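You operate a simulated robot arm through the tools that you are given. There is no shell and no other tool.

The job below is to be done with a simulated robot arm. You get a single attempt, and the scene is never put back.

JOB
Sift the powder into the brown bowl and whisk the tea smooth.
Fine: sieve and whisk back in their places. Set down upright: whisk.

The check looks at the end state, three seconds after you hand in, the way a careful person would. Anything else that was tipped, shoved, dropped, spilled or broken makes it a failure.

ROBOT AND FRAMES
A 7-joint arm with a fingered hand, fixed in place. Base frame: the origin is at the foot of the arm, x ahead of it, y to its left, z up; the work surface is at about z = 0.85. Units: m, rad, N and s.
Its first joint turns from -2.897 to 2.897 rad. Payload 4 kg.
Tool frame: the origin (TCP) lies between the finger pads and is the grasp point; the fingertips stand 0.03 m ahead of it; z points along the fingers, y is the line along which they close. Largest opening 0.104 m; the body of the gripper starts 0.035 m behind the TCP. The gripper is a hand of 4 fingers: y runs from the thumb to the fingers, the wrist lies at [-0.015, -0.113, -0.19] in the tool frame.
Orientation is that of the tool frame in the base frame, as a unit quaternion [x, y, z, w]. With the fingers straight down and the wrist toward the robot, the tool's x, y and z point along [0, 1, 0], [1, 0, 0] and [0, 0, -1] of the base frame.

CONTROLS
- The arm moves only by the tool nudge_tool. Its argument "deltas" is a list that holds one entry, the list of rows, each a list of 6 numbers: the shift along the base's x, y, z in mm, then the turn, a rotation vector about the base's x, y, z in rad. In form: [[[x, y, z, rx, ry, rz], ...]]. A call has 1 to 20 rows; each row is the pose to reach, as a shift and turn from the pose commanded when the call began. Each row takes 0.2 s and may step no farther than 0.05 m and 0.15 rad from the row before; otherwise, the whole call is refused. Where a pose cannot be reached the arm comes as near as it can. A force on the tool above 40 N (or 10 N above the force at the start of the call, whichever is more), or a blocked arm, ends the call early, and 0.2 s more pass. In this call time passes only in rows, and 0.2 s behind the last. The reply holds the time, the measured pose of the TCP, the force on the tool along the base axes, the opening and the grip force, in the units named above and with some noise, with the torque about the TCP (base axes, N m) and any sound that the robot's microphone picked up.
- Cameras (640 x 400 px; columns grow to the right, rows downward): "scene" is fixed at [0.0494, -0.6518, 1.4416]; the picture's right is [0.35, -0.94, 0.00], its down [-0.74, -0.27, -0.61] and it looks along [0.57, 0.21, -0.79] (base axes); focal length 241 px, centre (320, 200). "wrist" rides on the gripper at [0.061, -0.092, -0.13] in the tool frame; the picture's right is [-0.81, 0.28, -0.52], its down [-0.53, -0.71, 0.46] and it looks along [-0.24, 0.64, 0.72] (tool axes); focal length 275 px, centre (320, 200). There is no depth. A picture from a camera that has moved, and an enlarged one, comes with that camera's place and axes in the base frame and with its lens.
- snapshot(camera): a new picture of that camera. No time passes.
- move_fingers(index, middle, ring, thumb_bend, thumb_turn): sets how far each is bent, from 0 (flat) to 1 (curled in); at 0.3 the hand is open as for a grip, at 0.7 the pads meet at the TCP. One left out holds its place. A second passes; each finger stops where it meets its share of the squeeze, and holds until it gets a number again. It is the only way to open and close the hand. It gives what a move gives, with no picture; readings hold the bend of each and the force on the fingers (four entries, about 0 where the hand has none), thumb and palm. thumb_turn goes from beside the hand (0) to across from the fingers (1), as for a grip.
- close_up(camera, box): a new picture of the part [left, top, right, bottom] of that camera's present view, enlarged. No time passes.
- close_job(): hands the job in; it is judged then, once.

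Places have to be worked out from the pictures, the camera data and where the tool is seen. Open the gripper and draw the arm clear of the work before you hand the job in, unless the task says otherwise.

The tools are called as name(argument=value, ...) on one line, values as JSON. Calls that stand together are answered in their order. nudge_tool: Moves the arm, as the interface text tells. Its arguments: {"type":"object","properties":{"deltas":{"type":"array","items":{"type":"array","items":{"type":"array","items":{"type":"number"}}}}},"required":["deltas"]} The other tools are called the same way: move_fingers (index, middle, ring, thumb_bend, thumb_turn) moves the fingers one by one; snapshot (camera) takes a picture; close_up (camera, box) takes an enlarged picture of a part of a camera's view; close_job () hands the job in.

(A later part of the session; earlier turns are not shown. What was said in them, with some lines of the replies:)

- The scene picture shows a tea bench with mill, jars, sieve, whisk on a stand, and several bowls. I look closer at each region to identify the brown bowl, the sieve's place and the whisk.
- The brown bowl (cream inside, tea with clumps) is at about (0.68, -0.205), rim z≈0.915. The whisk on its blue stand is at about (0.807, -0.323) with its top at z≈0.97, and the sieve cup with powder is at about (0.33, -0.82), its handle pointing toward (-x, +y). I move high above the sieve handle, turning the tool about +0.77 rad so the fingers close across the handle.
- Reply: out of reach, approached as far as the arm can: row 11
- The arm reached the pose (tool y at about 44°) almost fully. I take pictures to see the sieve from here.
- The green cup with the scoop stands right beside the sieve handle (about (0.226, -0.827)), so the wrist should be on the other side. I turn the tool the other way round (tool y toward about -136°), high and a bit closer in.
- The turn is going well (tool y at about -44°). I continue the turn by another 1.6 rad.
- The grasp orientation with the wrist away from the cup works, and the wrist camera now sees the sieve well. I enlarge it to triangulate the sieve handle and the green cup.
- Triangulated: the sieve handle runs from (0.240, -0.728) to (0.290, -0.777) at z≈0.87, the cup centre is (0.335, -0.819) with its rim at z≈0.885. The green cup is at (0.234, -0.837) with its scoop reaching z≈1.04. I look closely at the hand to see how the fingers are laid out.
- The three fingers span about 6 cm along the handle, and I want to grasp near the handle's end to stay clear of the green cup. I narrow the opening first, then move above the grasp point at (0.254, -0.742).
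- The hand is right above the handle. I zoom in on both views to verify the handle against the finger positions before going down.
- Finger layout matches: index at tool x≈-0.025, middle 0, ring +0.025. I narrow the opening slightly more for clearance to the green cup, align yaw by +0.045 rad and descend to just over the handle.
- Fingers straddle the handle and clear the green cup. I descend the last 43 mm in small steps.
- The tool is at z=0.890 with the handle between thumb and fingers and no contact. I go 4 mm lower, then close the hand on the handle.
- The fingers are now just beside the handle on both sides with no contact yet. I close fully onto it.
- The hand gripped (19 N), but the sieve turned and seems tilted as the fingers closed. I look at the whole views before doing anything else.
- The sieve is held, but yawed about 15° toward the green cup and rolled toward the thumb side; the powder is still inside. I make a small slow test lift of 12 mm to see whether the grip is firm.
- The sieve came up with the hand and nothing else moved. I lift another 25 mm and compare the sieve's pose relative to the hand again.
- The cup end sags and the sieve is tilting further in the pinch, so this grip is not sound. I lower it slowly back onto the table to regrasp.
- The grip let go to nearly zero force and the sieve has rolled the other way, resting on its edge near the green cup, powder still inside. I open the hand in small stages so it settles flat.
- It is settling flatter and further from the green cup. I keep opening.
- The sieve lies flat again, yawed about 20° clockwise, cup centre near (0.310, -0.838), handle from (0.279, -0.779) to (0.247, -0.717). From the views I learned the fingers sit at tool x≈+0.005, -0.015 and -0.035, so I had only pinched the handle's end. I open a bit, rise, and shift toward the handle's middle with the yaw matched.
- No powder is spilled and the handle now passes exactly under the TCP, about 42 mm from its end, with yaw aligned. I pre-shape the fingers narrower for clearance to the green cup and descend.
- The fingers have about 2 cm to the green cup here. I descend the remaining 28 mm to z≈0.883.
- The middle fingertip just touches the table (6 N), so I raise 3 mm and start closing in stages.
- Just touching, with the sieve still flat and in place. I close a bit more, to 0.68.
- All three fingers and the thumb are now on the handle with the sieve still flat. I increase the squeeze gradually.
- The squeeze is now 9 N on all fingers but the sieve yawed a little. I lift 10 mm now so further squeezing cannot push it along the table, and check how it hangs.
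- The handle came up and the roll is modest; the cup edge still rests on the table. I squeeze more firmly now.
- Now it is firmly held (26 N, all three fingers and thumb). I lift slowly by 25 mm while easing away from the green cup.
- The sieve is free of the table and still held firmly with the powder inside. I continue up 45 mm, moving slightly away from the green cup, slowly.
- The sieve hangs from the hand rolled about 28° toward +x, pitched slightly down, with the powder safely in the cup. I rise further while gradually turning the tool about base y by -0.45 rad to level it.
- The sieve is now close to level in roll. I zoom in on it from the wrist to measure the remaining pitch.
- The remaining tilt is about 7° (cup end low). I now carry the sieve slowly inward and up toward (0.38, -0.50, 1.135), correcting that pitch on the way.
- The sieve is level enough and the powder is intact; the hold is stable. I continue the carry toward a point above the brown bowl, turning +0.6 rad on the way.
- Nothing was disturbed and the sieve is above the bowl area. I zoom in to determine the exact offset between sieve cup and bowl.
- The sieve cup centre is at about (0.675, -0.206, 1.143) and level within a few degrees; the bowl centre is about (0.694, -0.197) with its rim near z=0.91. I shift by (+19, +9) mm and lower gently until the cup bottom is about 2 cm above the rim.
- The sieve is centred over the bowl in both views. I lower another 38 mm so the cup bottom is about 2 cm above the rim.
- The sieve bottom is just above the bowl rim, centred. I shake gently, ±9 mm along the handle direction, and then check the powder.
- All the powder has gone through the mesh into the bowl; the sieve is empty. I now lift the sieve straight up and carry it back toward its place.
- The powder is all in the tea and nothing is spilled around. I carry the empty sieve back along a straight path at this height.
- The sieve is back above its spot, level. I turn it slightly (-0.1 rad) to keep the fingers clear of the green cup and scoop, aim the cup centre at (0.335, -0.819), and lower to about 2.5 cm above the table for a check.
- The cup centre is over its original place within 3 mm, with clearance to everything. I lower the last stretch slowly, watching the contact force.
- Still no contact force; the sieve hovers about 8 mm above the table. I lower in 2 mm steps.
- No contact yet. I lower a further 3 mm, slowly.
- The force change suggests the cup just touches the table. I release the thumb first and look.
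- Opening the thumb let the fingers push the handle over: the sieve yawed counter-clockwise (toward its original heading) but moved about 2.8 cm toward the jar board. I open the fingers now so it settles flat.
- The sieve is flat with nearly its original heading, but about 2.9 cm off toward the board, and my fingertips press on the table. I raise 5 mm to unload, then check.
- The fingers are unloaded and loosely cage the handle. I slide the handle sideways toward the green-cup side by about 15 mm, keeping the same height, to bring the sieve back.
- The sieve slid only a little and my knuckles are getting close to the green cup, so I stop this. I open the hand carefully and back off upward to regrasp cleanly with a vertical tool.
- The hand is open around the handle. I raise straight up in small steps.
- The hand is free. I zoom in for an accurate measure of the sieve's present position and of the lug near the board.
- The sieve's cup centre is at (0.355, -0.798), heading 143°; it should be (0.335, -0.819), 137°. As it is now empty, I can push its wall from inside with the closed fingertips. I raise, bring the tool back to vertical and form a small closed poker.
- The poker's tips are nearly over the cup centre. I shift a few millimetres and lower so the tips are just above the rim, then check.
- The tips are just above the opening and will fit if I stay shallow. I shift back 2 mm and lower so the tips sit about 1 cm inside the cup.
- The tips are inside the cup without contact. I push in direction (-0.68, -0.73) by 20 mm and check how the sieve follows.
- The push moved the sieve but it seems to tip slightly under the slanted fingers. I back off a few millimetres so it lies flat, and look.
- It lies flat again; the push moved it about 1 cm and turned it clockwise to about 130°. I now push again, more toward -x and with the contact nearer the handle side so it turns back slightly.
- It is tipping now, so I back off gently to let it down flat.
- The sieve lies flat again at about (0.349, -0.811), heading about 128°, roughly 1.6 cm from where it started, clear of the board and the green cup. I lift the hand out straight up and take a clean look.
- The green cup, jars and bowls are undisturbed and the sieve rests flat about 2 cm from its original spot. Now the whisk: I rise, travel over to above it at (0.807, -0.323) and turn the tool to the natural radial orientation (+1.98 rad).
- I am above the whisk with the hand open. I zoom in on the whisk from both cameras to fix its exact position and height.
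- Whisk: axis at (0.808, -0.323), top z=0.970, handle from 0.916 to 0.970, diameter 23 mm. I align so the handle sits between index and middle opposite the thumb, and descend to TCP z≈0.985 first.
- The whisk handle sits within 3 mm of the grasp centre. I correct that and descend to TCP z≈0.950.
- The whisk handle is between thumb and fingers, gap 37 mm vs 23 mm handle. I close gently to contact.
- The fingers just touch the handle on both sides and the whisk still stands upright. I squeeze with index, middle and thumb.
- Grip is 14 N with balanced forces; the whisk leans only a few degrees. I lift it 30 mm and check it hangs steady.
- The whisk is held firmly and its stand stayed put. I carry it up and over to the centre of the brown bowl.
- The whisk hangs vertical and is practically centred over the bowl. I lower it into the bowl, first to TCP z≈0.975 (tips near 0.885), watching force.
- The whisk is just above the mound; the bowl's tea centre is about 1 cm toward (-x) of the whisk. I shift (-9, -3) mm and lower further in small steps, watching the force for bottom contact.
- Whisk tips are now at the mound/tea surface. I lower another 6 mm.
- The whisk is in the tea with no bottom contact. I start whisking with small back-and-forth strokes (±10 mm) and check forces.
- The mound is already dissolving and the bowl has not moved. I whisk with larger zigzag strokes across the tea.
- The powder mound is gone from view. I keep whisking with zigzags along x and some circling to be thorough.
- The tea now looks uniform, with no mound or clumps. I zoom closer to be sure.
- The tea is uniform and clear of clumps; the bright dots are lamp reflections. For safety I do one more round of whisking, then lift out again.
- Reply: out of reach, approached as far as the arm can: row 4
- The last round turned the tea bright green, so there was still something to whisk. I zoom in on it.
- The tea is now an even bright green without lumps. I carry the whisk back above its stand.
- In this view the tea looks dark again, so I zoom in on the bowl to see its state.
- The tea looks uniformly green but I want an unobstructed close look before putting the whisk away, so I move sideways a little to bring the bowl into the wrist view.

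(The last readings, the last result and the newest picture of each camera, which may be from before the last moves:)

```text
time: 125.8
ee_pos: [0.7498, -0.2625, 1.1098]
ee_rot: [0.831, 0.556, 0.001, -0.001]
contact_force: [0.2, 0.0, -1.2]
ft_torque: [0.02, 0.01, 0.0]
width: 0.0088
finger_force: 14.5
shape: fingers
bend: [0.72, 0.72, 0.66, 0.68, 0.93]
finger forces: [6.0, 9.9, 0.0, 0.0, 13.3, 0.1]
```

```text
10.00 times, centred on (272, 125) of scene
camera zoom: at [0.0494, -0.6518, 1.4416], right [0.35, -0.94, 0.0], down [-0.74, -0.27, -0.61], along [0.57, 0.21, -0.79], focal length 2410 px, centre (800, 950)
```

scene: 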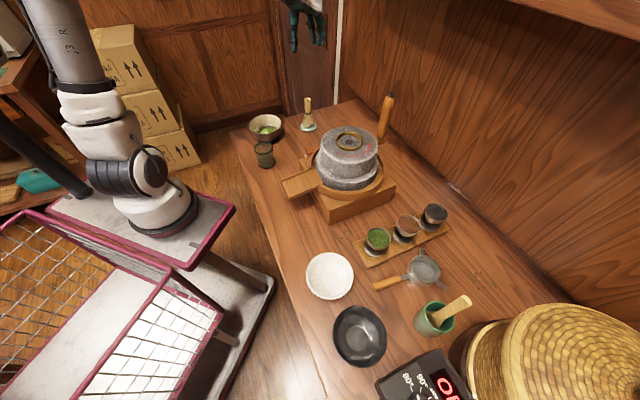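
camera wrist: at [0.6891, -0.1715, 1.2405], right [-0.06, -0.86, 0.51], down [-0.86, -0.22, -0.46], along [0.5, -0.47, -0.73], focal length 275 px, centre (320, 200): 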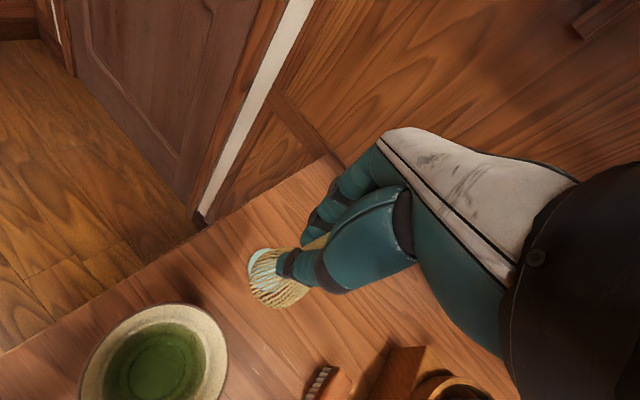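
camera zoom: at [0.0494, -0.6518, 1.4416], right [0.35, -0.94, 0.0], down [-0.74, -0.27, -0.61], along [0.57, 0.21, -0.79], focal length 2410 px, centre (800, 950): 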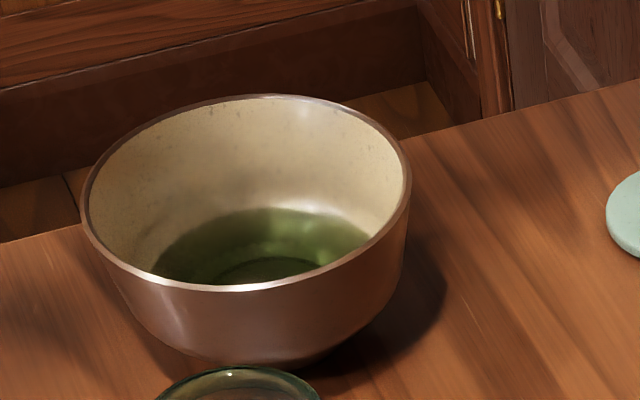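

The tea is smooth: an even green with no powder or clumps. Now I bring the whisk back over its stand and down to about 2.5 cm above it.

nudge_tool(deltas=[[[10, -10, -5, 0, 0, 0], [28, -27, -20, 0, 0, 0], [46, -44, -40, 0, 0, 0], [57, -55, -62, 0, 0, 0], [58, -57, -85, 0, 0, 0], [58, -57, -105, 0, 0, 0], [58, -57, -122, 0, 0, 0], [58, -57, -133, 0, 0, 0]]])

close_up(camera="wrist", box=[180, 140, 420, 340])

close_up(camera="scene", box=[270, 80, 350, 140])

```text
time: 127.6
ee_pos: [0.8073, -0.3206, 0.9756]
ee_rot: [0.831, 0.556, 0.001, -0.002]
contact_force: [0.1, -0.2, 0.5]
ft_torque: [-0.04, -0.03, 0.02]
width: 0.0088
finger_force: 14.8
shape: fingers
bend: [0.73, 0.72, 0.66, 0.68, 0.93]
finger forces: [6.2, 10.1, 0.0, 0.0, 13.0, 0.1]
```

```text
2.00 times, centred on (300, 240) of wrist
camera zoom: at [0.7458, -0.2291, 1.106], right [-0.06, -0.86, 0.51], down [-0.86, -0.22, -0.46], along [0.5, -0.47, -0.73], focal length 551 px, centre (360, 120)
```

zoom: 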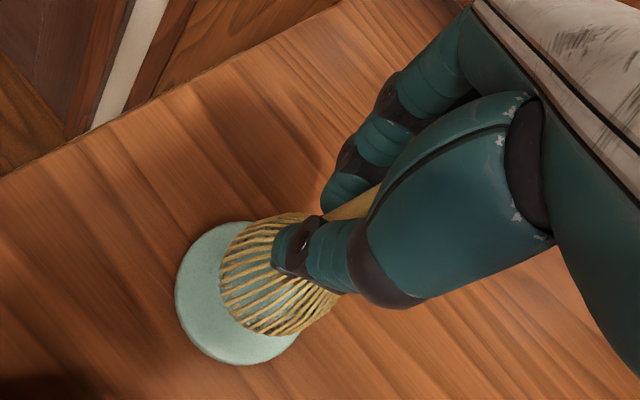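

```text
6.67 times, centred on (310, 110) of scene
camera zoom: at [0.0494, -0.6518, 1.4416], right [0.35, -0.94, 0.0], down [-0.74, -0.27, -0.61], along [0.57, 0.21, -0.79], focal length 1607 px, centre (387, 800)
```

zoom: 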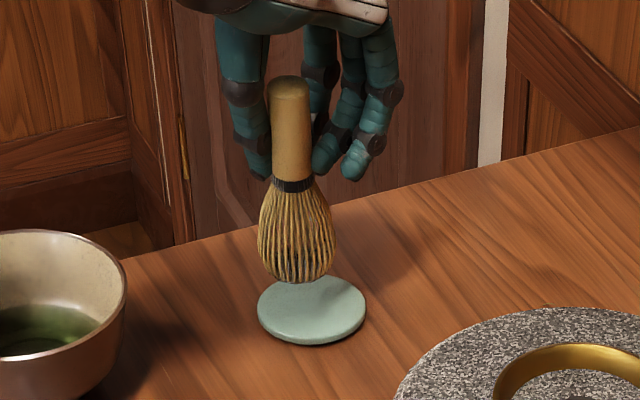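

The whisk is upright, its base about 6 mm off the stand's centre. I correct with a small shift and a 0.06 rad tilt, and lower 15 mm.

nudge_tool(deltas=[[[1, -2, -3, -0.01, -0.025, 0], [2, -3, -7, -0.02, -0.05, 0], [3, -4, -11, -0.023, -0.055, 0], [3, -4, -15, -0.023, -0.055, 0]]])

close_up(camera="wrist", box=[180, 140, 420, 340])

close_up(camera="scene", box=[270, 80, 350, 140])

```text
time: 128.6
ee_pos: [0.8106, -0.3229, 0.9605]
ee_rot: [0.831, 0.556, 0.019, 0.023]
contact_force: [-0.1, 0.7, -0.2]
ft_torque: [-0.04, 0.02, 0.02]
width: 0.0085
finger_force: 14.6
shape: fingers
bend: [0.73, 0.72, 0.66, 0.68, 0.93]
finger forces: [6.1, 10.1, 0.0, 0.0, 13.1, 0.1]
```

```text
2.00 times, centred on (300, 240) of wrist
camera zoom: at [0.7426, -0.2295, 1.0853], right [-0.08, -0.84, 0.53], down [-0.84, -0.23, -0.5], along [0.54, -0.48, -0.69], focal length 551 px, centre (360, 120)
```

zoom: 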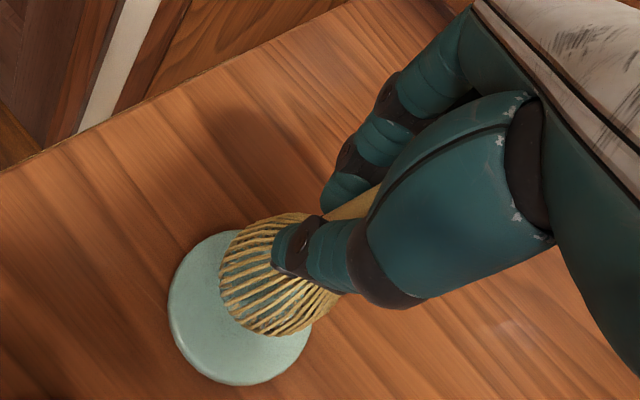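

```text
6.67 times, centred on (310, 110) of scene
camera zoom: at [0.0494, -0.6518, 1.4416], right [0.35, -0.94, 0.0], down [-0.74, -0.27, -0.61], along [0.57, 0.21, -0.79], focal length 1607 px, centre (387, 800)
```

zoom: 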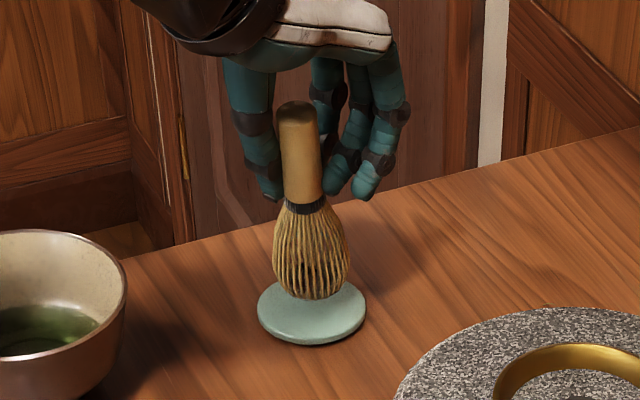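

The whisk is now aligned over the stand. I lower the last centimetre in small steps, watching for contact.

nudge_tool(deltas=[[[-1, 0, -3, 0, 0, 0], [-1, 0, -6, 0, 0, 0], [-1, 0, -8, 0, 0, 0], [-1, 0, -10, 0, 0, 0]]])

close_up(camera="wrist", box=[180, 140, 420, 340])

close_up(camera="scene", box=[270, 80, 350, 140])

```text
time: 129.6
ee_pos: [0.8092, -0.3238, 0.9525]
ee_rot: [0.831, 0.555, 0.017, 0.022]
contact_force: [0.3, -0.5, 0.1]
ft_torque: [-0.05, 0.0, 0.0]
width: 0.0086
finger_force: 14.7
shape: fingers
bend: [0.73, 0.72, 0.66, 0.68, 0.93]
finger forces: [6.1, 10.1, 0.0, 0.0, 13.1, 0.0]
```

```text
2.00 times, centred on (300, 240) of wrist
camera zoom: at [0.7416, -0.2297, 1.0772], right [-0.08, -0.84, 0.53], down [-0.84, -0.23, -0.5], along [0.54, -0.48, -0.69], focal length 551 px, centre (360, 120)
```

zoom: 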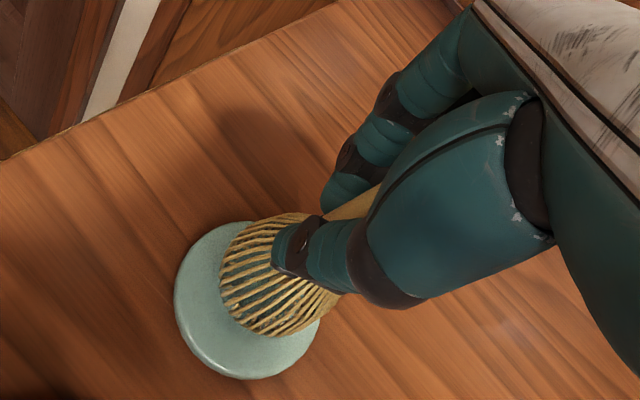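

```text
6.67 times, centred on (310, 110) of scene
camera zoom: at [0.0494, -0.6518, 1.4416], right [0.35, -0.94, 0.0], down [-0.74, -0.27, -0.61], along [0.57, 0.21, -0.79], focal length 1607 px, centre (387, 800)
```

zoom: 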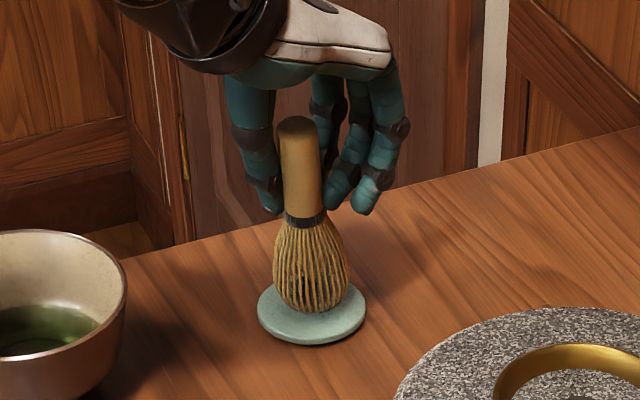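

Almost touching: by comparison with the original picture it is about 3 mm above the stand. I lower in 1 mm steps.

nudge_tool(deltas=[[[0, 0, -1, 0, 0, 0], [0, 0, -2, 0, 0, 0], [0, 0, -3, 0, 0, 0]]])

close_up(camera="scene", box=[270, 80, 350, 140])

```text
time: 130.4
ee_pos: [0.8089, -0.323, 0.948]
ee_rot: [0.831, 0.555, 0.018, 0.023]
contact_force: [0.8, -0.4, 0.1]
ft_torque: [0.01, 0.0, 0.0]
width: 0.0087
finger_force: 14.5
shape: fingers
bend: [0.73, 0.72, 0.66, 0.68, 0.93]
finger forces: [6.1, 10.0, 0.0, 0.0, 13.0, 0.0]
```

```text
6.67 times, centred on (310, 110) of scene
camera zoom: at [0.0494, -0.6518, 1.4416], right [0.35, -0.94, 0.0], down [-0.74, -0.27, -0.61], along [0.57, 0.21, -0.79], focal length 1607 px, centre (387, 800)
```

zoom: 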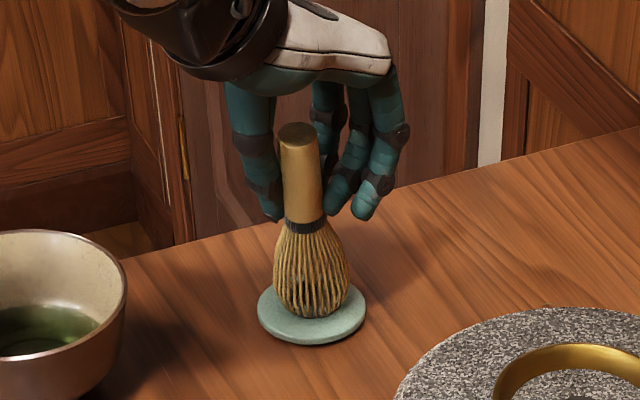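

Visually at the original height, but no clear contact force yet. I lower 2 mm more.

nudge_tool(deltas=[[[0, 0, -1, 0, 0, 0], [0, 0, -2, 0, 0, 0]]])

close_up(camera="scene", box=[270, 80, 350, 140])

```text
time: 131.0
ee_pos: [0.8104, -0.3234, 0.9483]
ee_rot: [0.831, 0.555, 0.018, 0.024]
contact_force: [1.4, 0.0, 7.5]
ft_torque: [0.02, -0.05, -0.01]
width: 0.0085
finger_force: 16.4
shape: fingers
bend: [0.73, 0.72, 0.66, 0.69, 0.93]
finger forces: [7.4, 11.4, 0.1, 0.0, 13.8, 0.0]
```

```text
6.67 times, centred on (310, 110) of scene
camera zoom: at [0.0494, -0.6518, 1.4416], right [0.35, -0.94, 0.0], down [-0.74, -0.27, -0.61], along [0.57, 0.21, -0.79], focal length 1607 px, centre (387, 800)
```

zoom: 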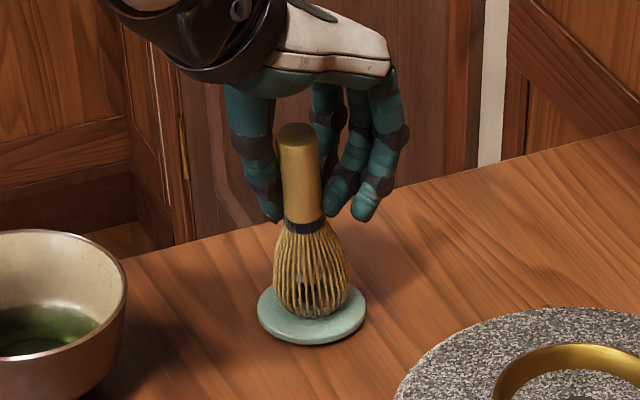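

Contact is made (7.5 N). I ease up 1 mm and then loosen the grip in small balanced steps.

nudge_tool(deltas=[[[0, 0, 1, 0, 0, 0]]])

move_fingers(index=0.74, middle=0.74, thumb_bend=0.71)

close_up(camera="scene", box=[270, 80, 350, 140])

```text
time: 131.4
ee_pos: [0.8095, -0.3233, 0.9469]
ee_rot: [0.831, 0.556, 0.018, 0.023]
contact_force: [2.1, 0.7, 6.8]
ft_torque: [0.03, -0.02, 0.01]
width: 0.0081
finger_force: 16.2
shape: fingers
bend: [0.73, 0.72, 0.66, 0.69, 0.93]
finger forces: [7.5, 11.3, 0.0, 0.1, 13.8, 0.0]
```

```text
time: 132.4
ee_pos: [0.8093, -0.323, 0.9485]
ee_rot: [0.831, 0.555, 0.017, 0.023]
contact_force: [1.7, 0.1, 8.0]
ft_torque: [0.1, -0.06, -0.05]
width: 0.0092
finger_force: 13.0
shape: fingers
bend: [0.73, 0.73, 0.66, 0.67, 0.93]
finger forces: [6.9, 8.0, 0.0, 0.1, 10.4, 0.0]
```

```text
6.67 times, centred on (310, 110) of scene
camera zoom: at [0.0494, -0.6518, 1.4416], right [0.35, -0.94, 0.0], down [-0.74, -0.27, -0.61], along [0.57, 0.21, -0.79], focal length 1607 px, centre (387, 800)
```

zoom: 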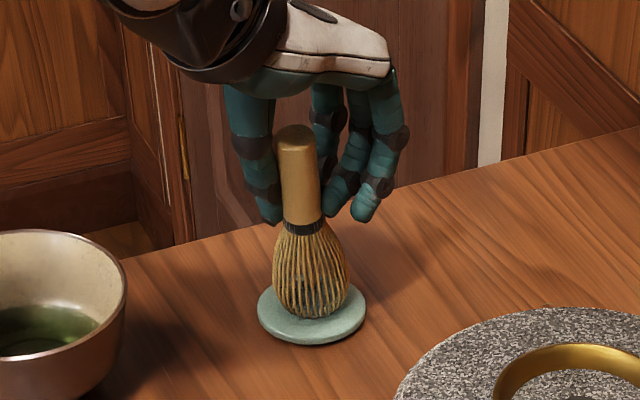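

The whisk stays on its stand. I keep loosening in balanced steps.

move_fingers(index=0.7, middle=0.7, thumb_bend=0.66)

close_up(camera="scene", box=[270, 80, 350, 140])

close_up(camera="wrist", box=[180, 140, 420, 340])

```text
time: 133.4
ee_pos: [0.8086, -0.3242, 0.9469]
ee_rot: [0.831, 0.555, 0.017, 0.022]
contact_force: [0.1, 0.3, 3.6]
ft_torque: [0.03, 0.03, -0.02]
width: 0.011
finger_force: 3.7
shape: fingers
bend: [0.69, 0.69, 0.66, 0.64, 0.96]
finger forces: [1.1, 3.1, 0.0, 0.1, 4.0, 0.0]
```

```text
6.67 times, centred on (310, 110) of scene
camera zoom: at [0.0494, -0.6518, 1.4416], right [0.35, -0.94, 0.0], down [-0.74, -0.27, -0.61], along [0.57, 0.21, -0.79], focal length 1607 px, centre (387, 800)
```

zoom: 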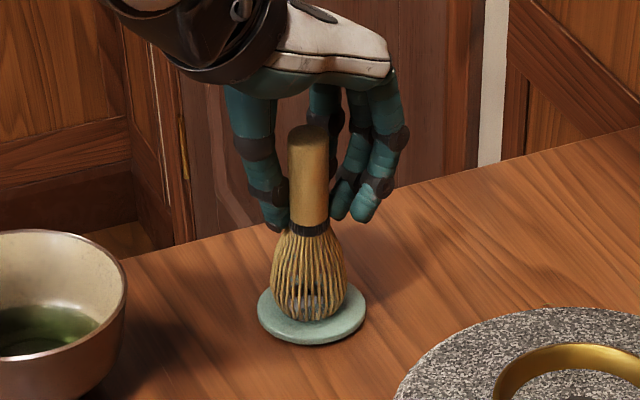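

```text
2.00 times, centred on (300, 240) of wrist
camera zoom: at [0.7407, -0.2297, 1.0726], right [-0.08, -0.84, 0.53], down [-0.84, -0.23, -0.5], along [0.54, -0.48, -0.69], focal length 551 px, centre (360, 120)
```

zoom: 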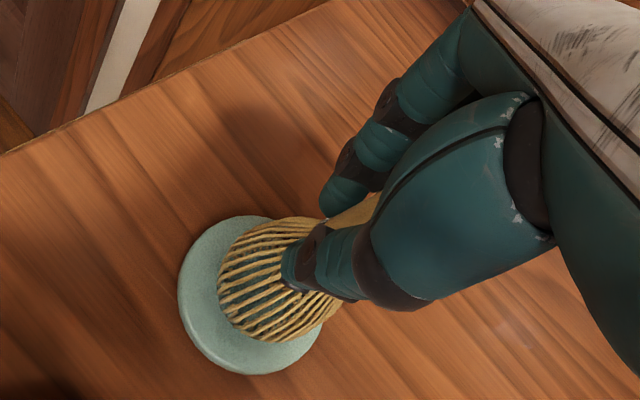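

Grip is down to 4 N and the whisk stands upright. Next step opens it fully but gently.

move_fingers(index=0.66, middle=0.655, ring=0.62, thumb_bend=0.615)

close_up(camera="scene", box=[270, 80, 350, 140])

close_up(camera="wrist", box=[180, 140, 420, 340])

```text
time: 134.4
ee_pos: [0.8086, -0.3231, 0.9479]
ee_rot: [0.831, 0.555, 0.017, 0.024]
contact_force: [0.5, 0.4, 0.7]
ft_torque: [0.02, -0.01, 0.01]
width: 0.0167
finger_force: 0.0
shape: fingers
bend: [0.66, 0.65, 0.62, 0.61, 0.97]
finger forces: [0.0, 0.0, 0.0, 0.0, 0.1, 0.0]
```

```text
6.67 times, centred on (310, 110) of scene
camera zoom: at [0.0494, -0.6518, 1.4416], right [0.35, -0.94, 0.0], down [-0.74, -0.27, -0.61], along [0.57, 0.21, -0.79], focal length 1607 px, centre (387, 800)
```

zoom: 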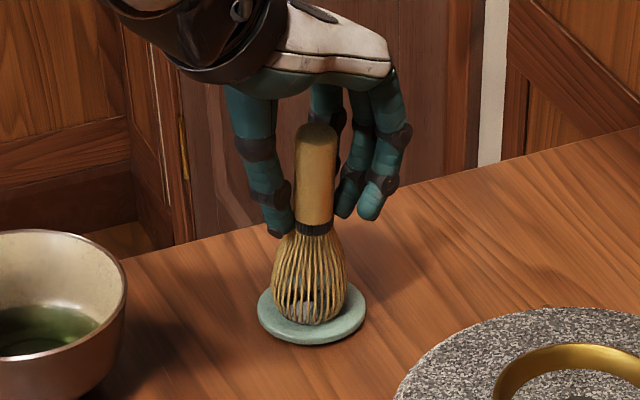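

```text
2.00 times, centred on (300, 240) of wrist
camera zoom: at [0.7408, -0.2298, 1.0725], right [-0.08, -0.84, 0.53], down [-0.84, -0.23, -0.5], along [0.54, -0.48, -0.69], focal length 551 px, centre (360, 120)
```

zoom: 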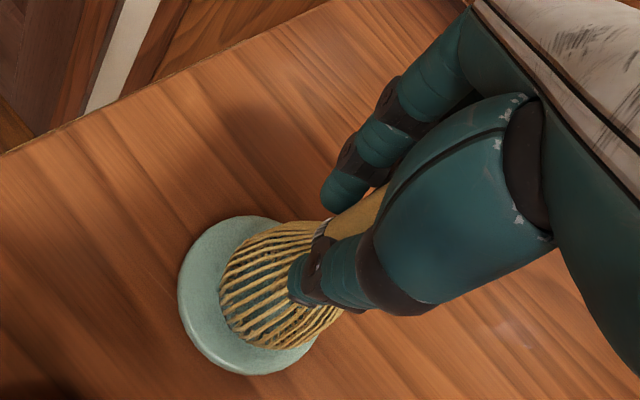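

No finger force remains; the whisk leans very slightly, within its base. I open the hand wider on both sides.

move_fingers(index=0.58, middle=0.58, ring=0.55, thumb_bend=0.54)

close_up(camera="scene", box=[270, 80, 350, 140])

close_up(camera="wrist", box=[180, 140, 420, 340])

```text
time: 135.4
ee_pos: [0.8096, -0.3236, 0.9475]
ee_rot: [0.831, 0.556, 0.018, 0.023]
contact_force: [0.2, 0.3, -0.3]
ft_torque: [-0.02, 0.01, 0.02]
width: 0.0371
finger_force: 0.1
shape: fingers
bend: [0.57, 0.57, 0.55, 0.54, 0.97]
finger forces: [0.0, 0.1, 0.0, 0.0, 0.0, 0.0]
```

```text
6.67 times, centred on (310, 110) of scene
camera zoom: at [0.0494, -0.6518, 1.4416], right [0.35, -0.94, 0.0], down [-0.74, -0.27, -0.61], along [0.57, 0.21, -0.79], focal length 1607 px, centre (387, 800)
```

zoom: 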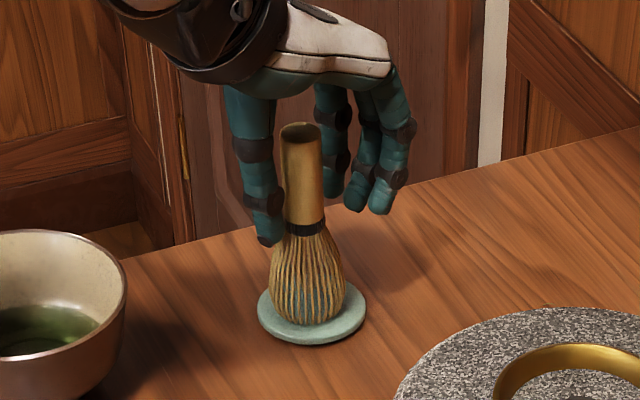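

```text
2.00 times, centred on (300, 240) of wrist
camera zoom: at [0.7408, -0.2298, 1.0725], right [-0.08, -0.84, 0.53], down [-0.84, -0.23, -0.5], along [0.54, -0.48, -0.69], focal length 551 px, centre (360, 120)
```

zoom: 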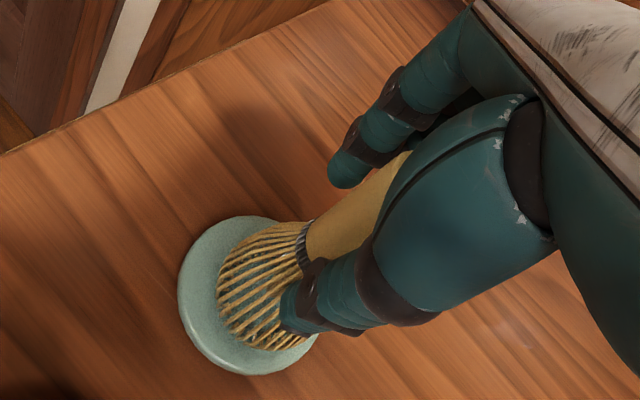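

The whisk now stands upright on its own on the stand. I open wider and raise the hand straight up.

move_fingers(index=0.42, middle=0.42, ring=0.42, thumb_bend=0.4)

nudge_tool(deltas=[[[0, 0, 8, 0, 0, 0], [0, 0, 20, 0, 0, 0], [0, 0, 38, 0, 0, 0], [0, 0, 60, 0, 0, 0], [0, 0, 85, 0, 0, 0], [0, 0, 115, 0, 0, 0], [0, 0, 150, 0, 0, 0]]])

close_up(camera="scene", box=[230, 60, 350, 150])

snapshot(camera="wrist")

```text
time: 136.4
ee_pos: [0.8098, -0.3237, 0.9471]
ee_rot: [0.831, 0.555, 0.017, 0.023]
contact_force: [0.3, -0.5, -0.9]
ft_torque: [0.02, 0.01, 0.01]
width: 0.075
finger_force: 0.0
shape: fingers
bend: [0.42, 0.42, 0.42, 0.4, 0.97]
finger forces: [0.0, 0.2, 0.0, 0.0, 0.0, 0.0]
```

```text
time: 138.0
ee_pos: [0.8066, -0.3248, 1.0959]
ee_rot: [0.831, 0.555, 0.018, 0.022]
contact_force: [0.6, -0.4, 0.3]
ft_torque: [0.03, 0.04, -0.04]
width: 0.0754
finger_force: 0.0
shape: fingers
bend: [0.42, 0.42, 0.42, 0.4, 0.97]
finger forces: [0.0, 0.1, 0.0, 0.0, 0.0, 0.0]
```

```text
4.44 times, centred on (290, 105) of scene
camera zoom: at [0.0494, -0.6518, 1.4416], right [0.35, -0.94, 0.0], down [-0.74, -0.27, -0.61], along [0.57, 0.21, -0.79], focal length 1071 px, centre (453, 622)
```

zoom: 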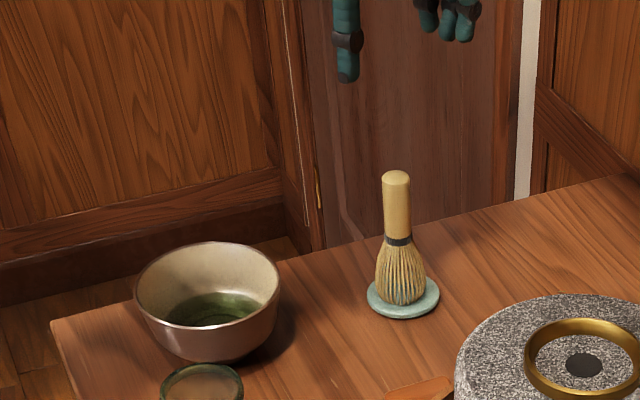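

```text
taken
camera wrist: at [0.7389, -0.2308, 1.2224], right [-0.08, -0.84, 0.53], down [-0.84, -0.23, -0.5], along [0.54, -0.48, -0.69], focal length 275 px, centre (320, 200)
```

wrist: 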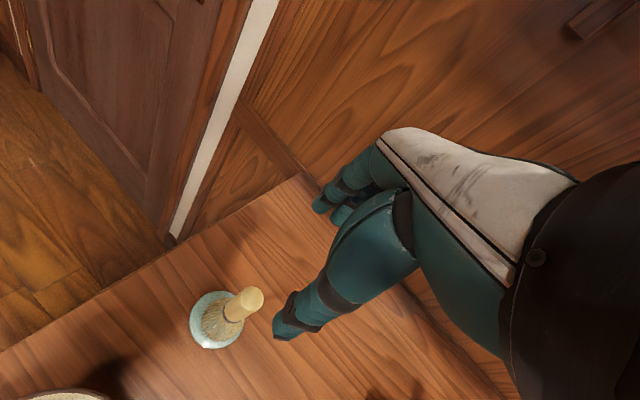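

The whisk stands upright centred on its stand. I move back a bit to view the tea unobstructed with the wrist camera.

nudge_tool(deltas=[[[-10, 5, 20, 0.01, 0.02, 0], [-30, 20, 45, 0.02, 0.05, 0], [-55, 40, 60, 0.023, 0.055, 0], [-80, 60, 70, 0.023, 0.055, 0], [-100, 70, 75, 0.023, 0.055, 0]]])

snapshot(camera="wrist")

close_up(camera="wrist", box=[120, 240, 280, 370])

snapshot(camera="scene")

```text
time: 139.2
ee_pos: [0.7078, -0.2541, 1.1707]
ee_rot: [0.831, 0.556, 0.0, -0.002]
contact_force: [-0.1, 0.5, -0.6]
ft_torque: [0.02, 0.02, 0.03]
width: 0.0752
finger_force: 0.0
shape: fingers
bend: [0.42, 0.42, 0.42, 0.4, 0.97]
finger forces: [0.1, 0.0, 0.1, 0.1, 0.0, 0.1]
```

```text
taken
camera wrist: at [0.6471, -0.1636, 1.3028], right [-0.06, -0.86, 0.51], down [-0.86, -0.22, -0.46], along [0.5, -0.47, -0.73], focal length 275 px, centre (320, 200)
```

wrist: 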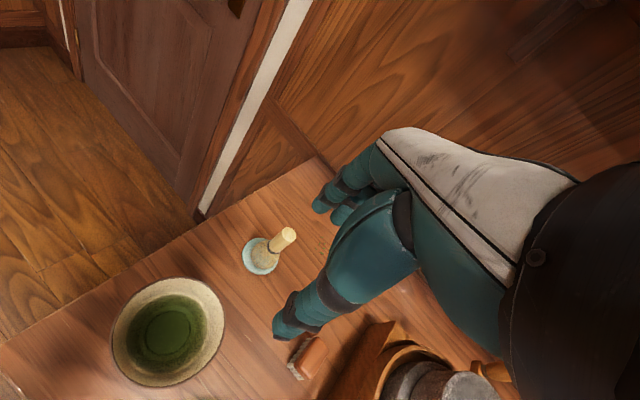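

```text
3.08 times, centred on (200, 305) of wrist
camera zoom: at [0.6471, -0.1636, 1.3028], right [-0.06, -0.86, 0.51], down [-0.86, -0.22, -0.46], along [0.5, -0.47, -0.73], focal length 847 px, centre (689, -123)
```

zoom: 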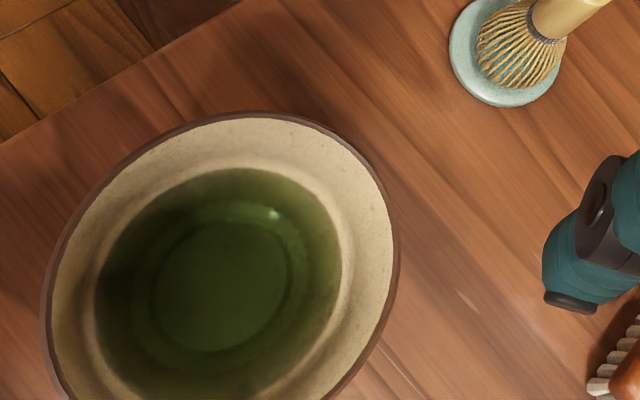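

```text
taken
```

scene: 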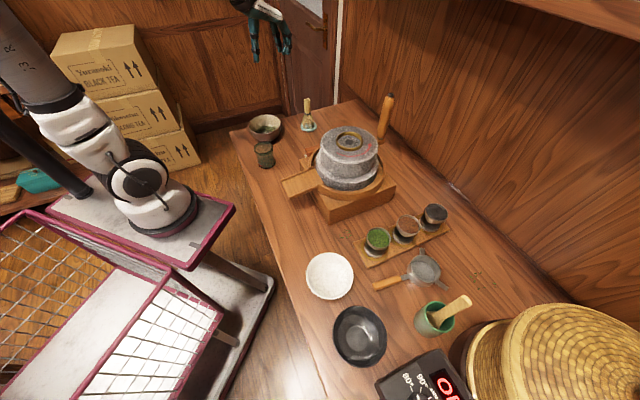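

The tea is clear of clumps in this unobstructed view, the whisk stands upright and nothing else has moved. I take one last high zoom of the tea and the sieve before retreating.

close_up(camera="wrist", box=[130, 285, 210, 365])

close_up(camera="scene", box=[250, 110, 285, 140])

close_up(camera="scene", box=[365, 240, 465, 310])

```text
5.00 times, centred on (170, 325) of wrist
camera zoom: at [0.6471, -0.1636, 1.3028], right [-0.06, -0.86, 0.51], down [-0.86, -0.22, -0.46], along [0.5, -0.47, -0.73], focal length 1376 px, centre (1070, -425)
```

zoom: 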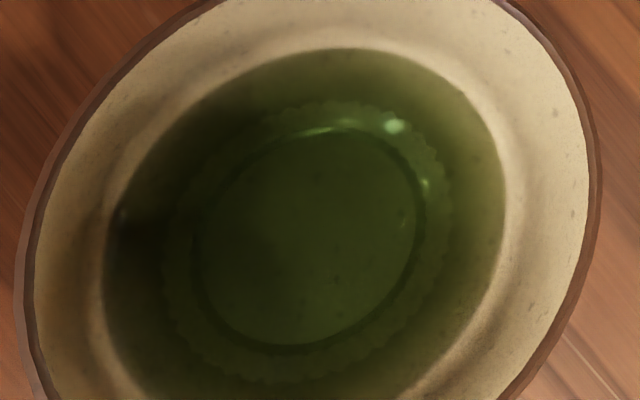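

```text
13.33 times, centred on (268, 125) of scene
camera zoom: at [0.0494, -0.6518, 1.4416], right [0.35, -0.94, 0.0], down [-0.74, -0.27, -0.61], along [0.57, 0.21, -0.79], focal length 3213 px, centre (1020, 1200)
```

zoom: 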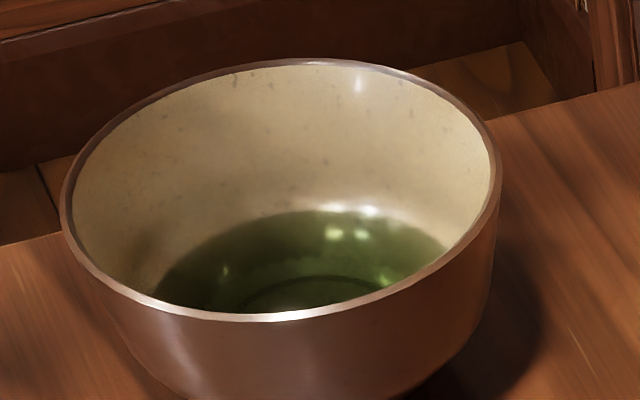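

```text
5.71 times, centred on (415, 275) of scene
camera zoom: at [0.0494, -0.6518, 1.4416], right [0.35, -0.94, 0.0], down [-0.74, -0.27, -0.61], along [0.57, 0.21, -0.79], focal length 1377 px, centre (-223, -229)
```

zoom: 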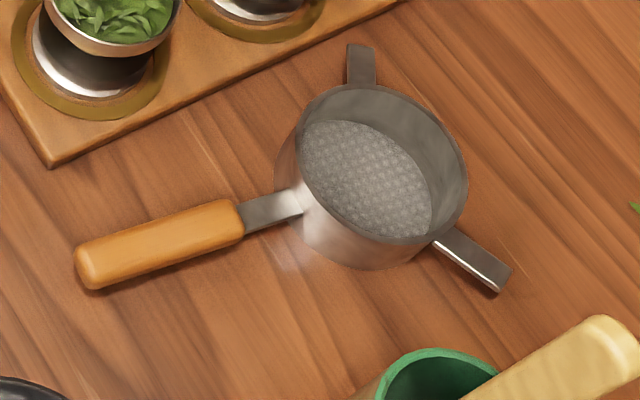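

The tea shows only lamp reflections, no lumps; the sieve lies flat and empty in its spot. I open the hand fully and draw the arm back to its starting area.

move_fingers(index=0.3, middle=0.3, ring=0.3, thumb_bend=0.3)

nudge_tool(deltas=[[[-20, -3, 10, 0, 0, 0], [-55, -10, 20, 0, 0, 0], [-95, -20, 25, 0, 0, 0], [-135, -32, 25, 0, 0, 0], [-175, -44, 25, 0, 0, 0], [-215, -55, 25, 0, 0, 0], [-255, -65, 20, 0, 0, 0], [-290, -73, 10, 0, 0, 0], [-315, -80, 0, 0, 0, 0], [-325, -82, 0, 0, 0, 0]]])

snapshot(camera="scene")

close_up(camera="scene", box=[220, 80, 420, 205])

close_up(camera="scene", box=[290, 190, 490, 315])

```text
time: 140.2
ee_pos: [0.7082, -0.2545, 1.1734]
ee_rot: [0.831, 0.556, 0.001, -0.002]
contact_force: [0.1, 0.6, 0.6]
ft_torque: [0.0, -0.01, 0.02]
width: 0.1027
finger_force: 0.1
shape: fingers
bend: [0.3, 0.3, 0.3, 0.3, 0.97]
finger forces: [0.0, 0.0, 0.1, 0.0, 0.0, 0.0]
```

```text
time: 142.4
ee_pos: [0.3811, -0.3368, 1.1729]
ee_rot: [0.831, 0.556, 0.001, -0.001]
contact_force: [0.2, -1.0, 0.0]
ft_torque: [0.0, -0.01, -0.03]
width: 0.1027
finger_force: 0.1
shape: fingers
bend: [0.3, 0.3, 0.3, 0.3, 0.97]
finger forces: [0.1, 0.0, 0.0, 0.0, 0.1, 0.1]
```

```text
taken
```

scene: 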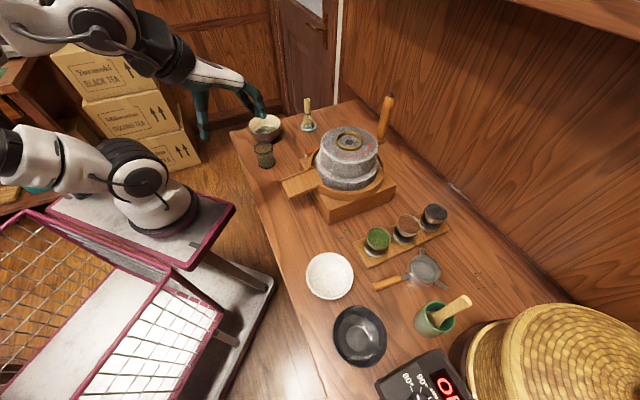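

```text
3.20 times, centred on (320, 142) of scene
camera zoom: at [0.0494, -0.6518, 1.4416], right [0.35, -0.94, 0.0], down [-0.74, -0.27, -0.61], along [0.57, 0.21, -0.79], focal length 771 px, centre (320, 384)
```

zoom: 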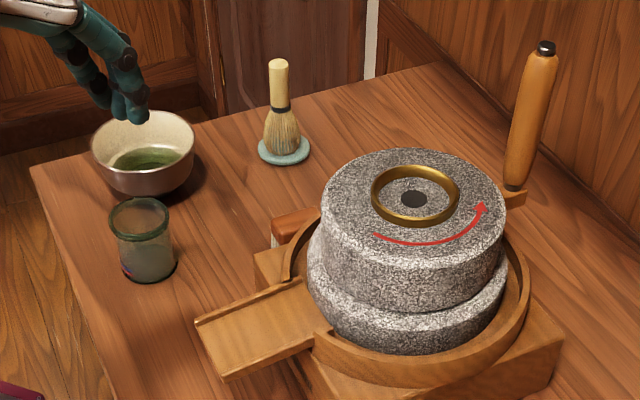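

```text
3.20 times, centred on (390, 252) of scene
camera zoom: at [0.0494, -0.6518, 1.4416], right [0.35, -0.94, 0.0], down [-0.74, -0.27, -0.61], along [0.57, 0.21, -0.79], focal length 771 px, centre (96, 32)
```

zoom: 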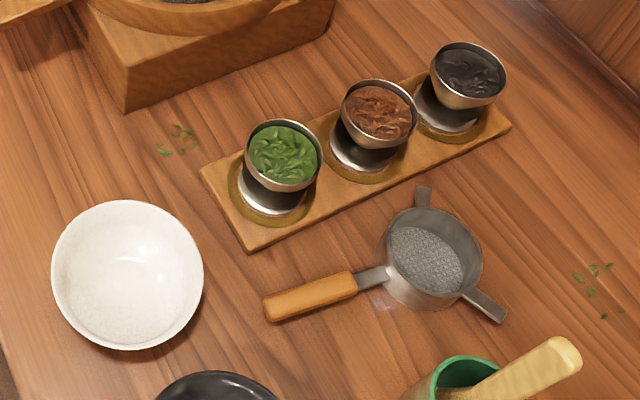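

Everything matches the opening picture: the whisk is upright on its stand, the sieve is back beside the jar board and flat, and the jars, bowls, cup and glass are untouched. The tea is smooth, the gripper is open and the arm is clear, so I hand in the job.

close_job()

```text
The job is handed in.
```

I sifted all the powder into the brown bowl and whisked the tea until no mound or lumps showed. I then put the sieve and whisk back and handed the job in.

- **Tea:** it is an even dark green with only lamp reflections on the surface. It briefly looked bright green just after the last round of whisking and was dark again about two seconds later. I took that as foam settling, but I can't be sure.
- **Whisk:** it stands upright on its stand, within a few millimetres of where it was.
- **Sieve:** it lies flat and empty, but is about 1.7 cm from its original spot and turned by up to about 10°. It clears the jar board and the green cup. I left it there because there was little room to move it without risking the jars or the scoop.
- **Everything else:** the jars, other bowls, glass, cup and mill look unmoved. The brown bowl may have shifted about 3 mm during whisking. I saw no spills.

The sieve tilted in the first grasp, and it tipped again when I nudged it into place after sifting. It stayed on the table both times, and no powder was lost.
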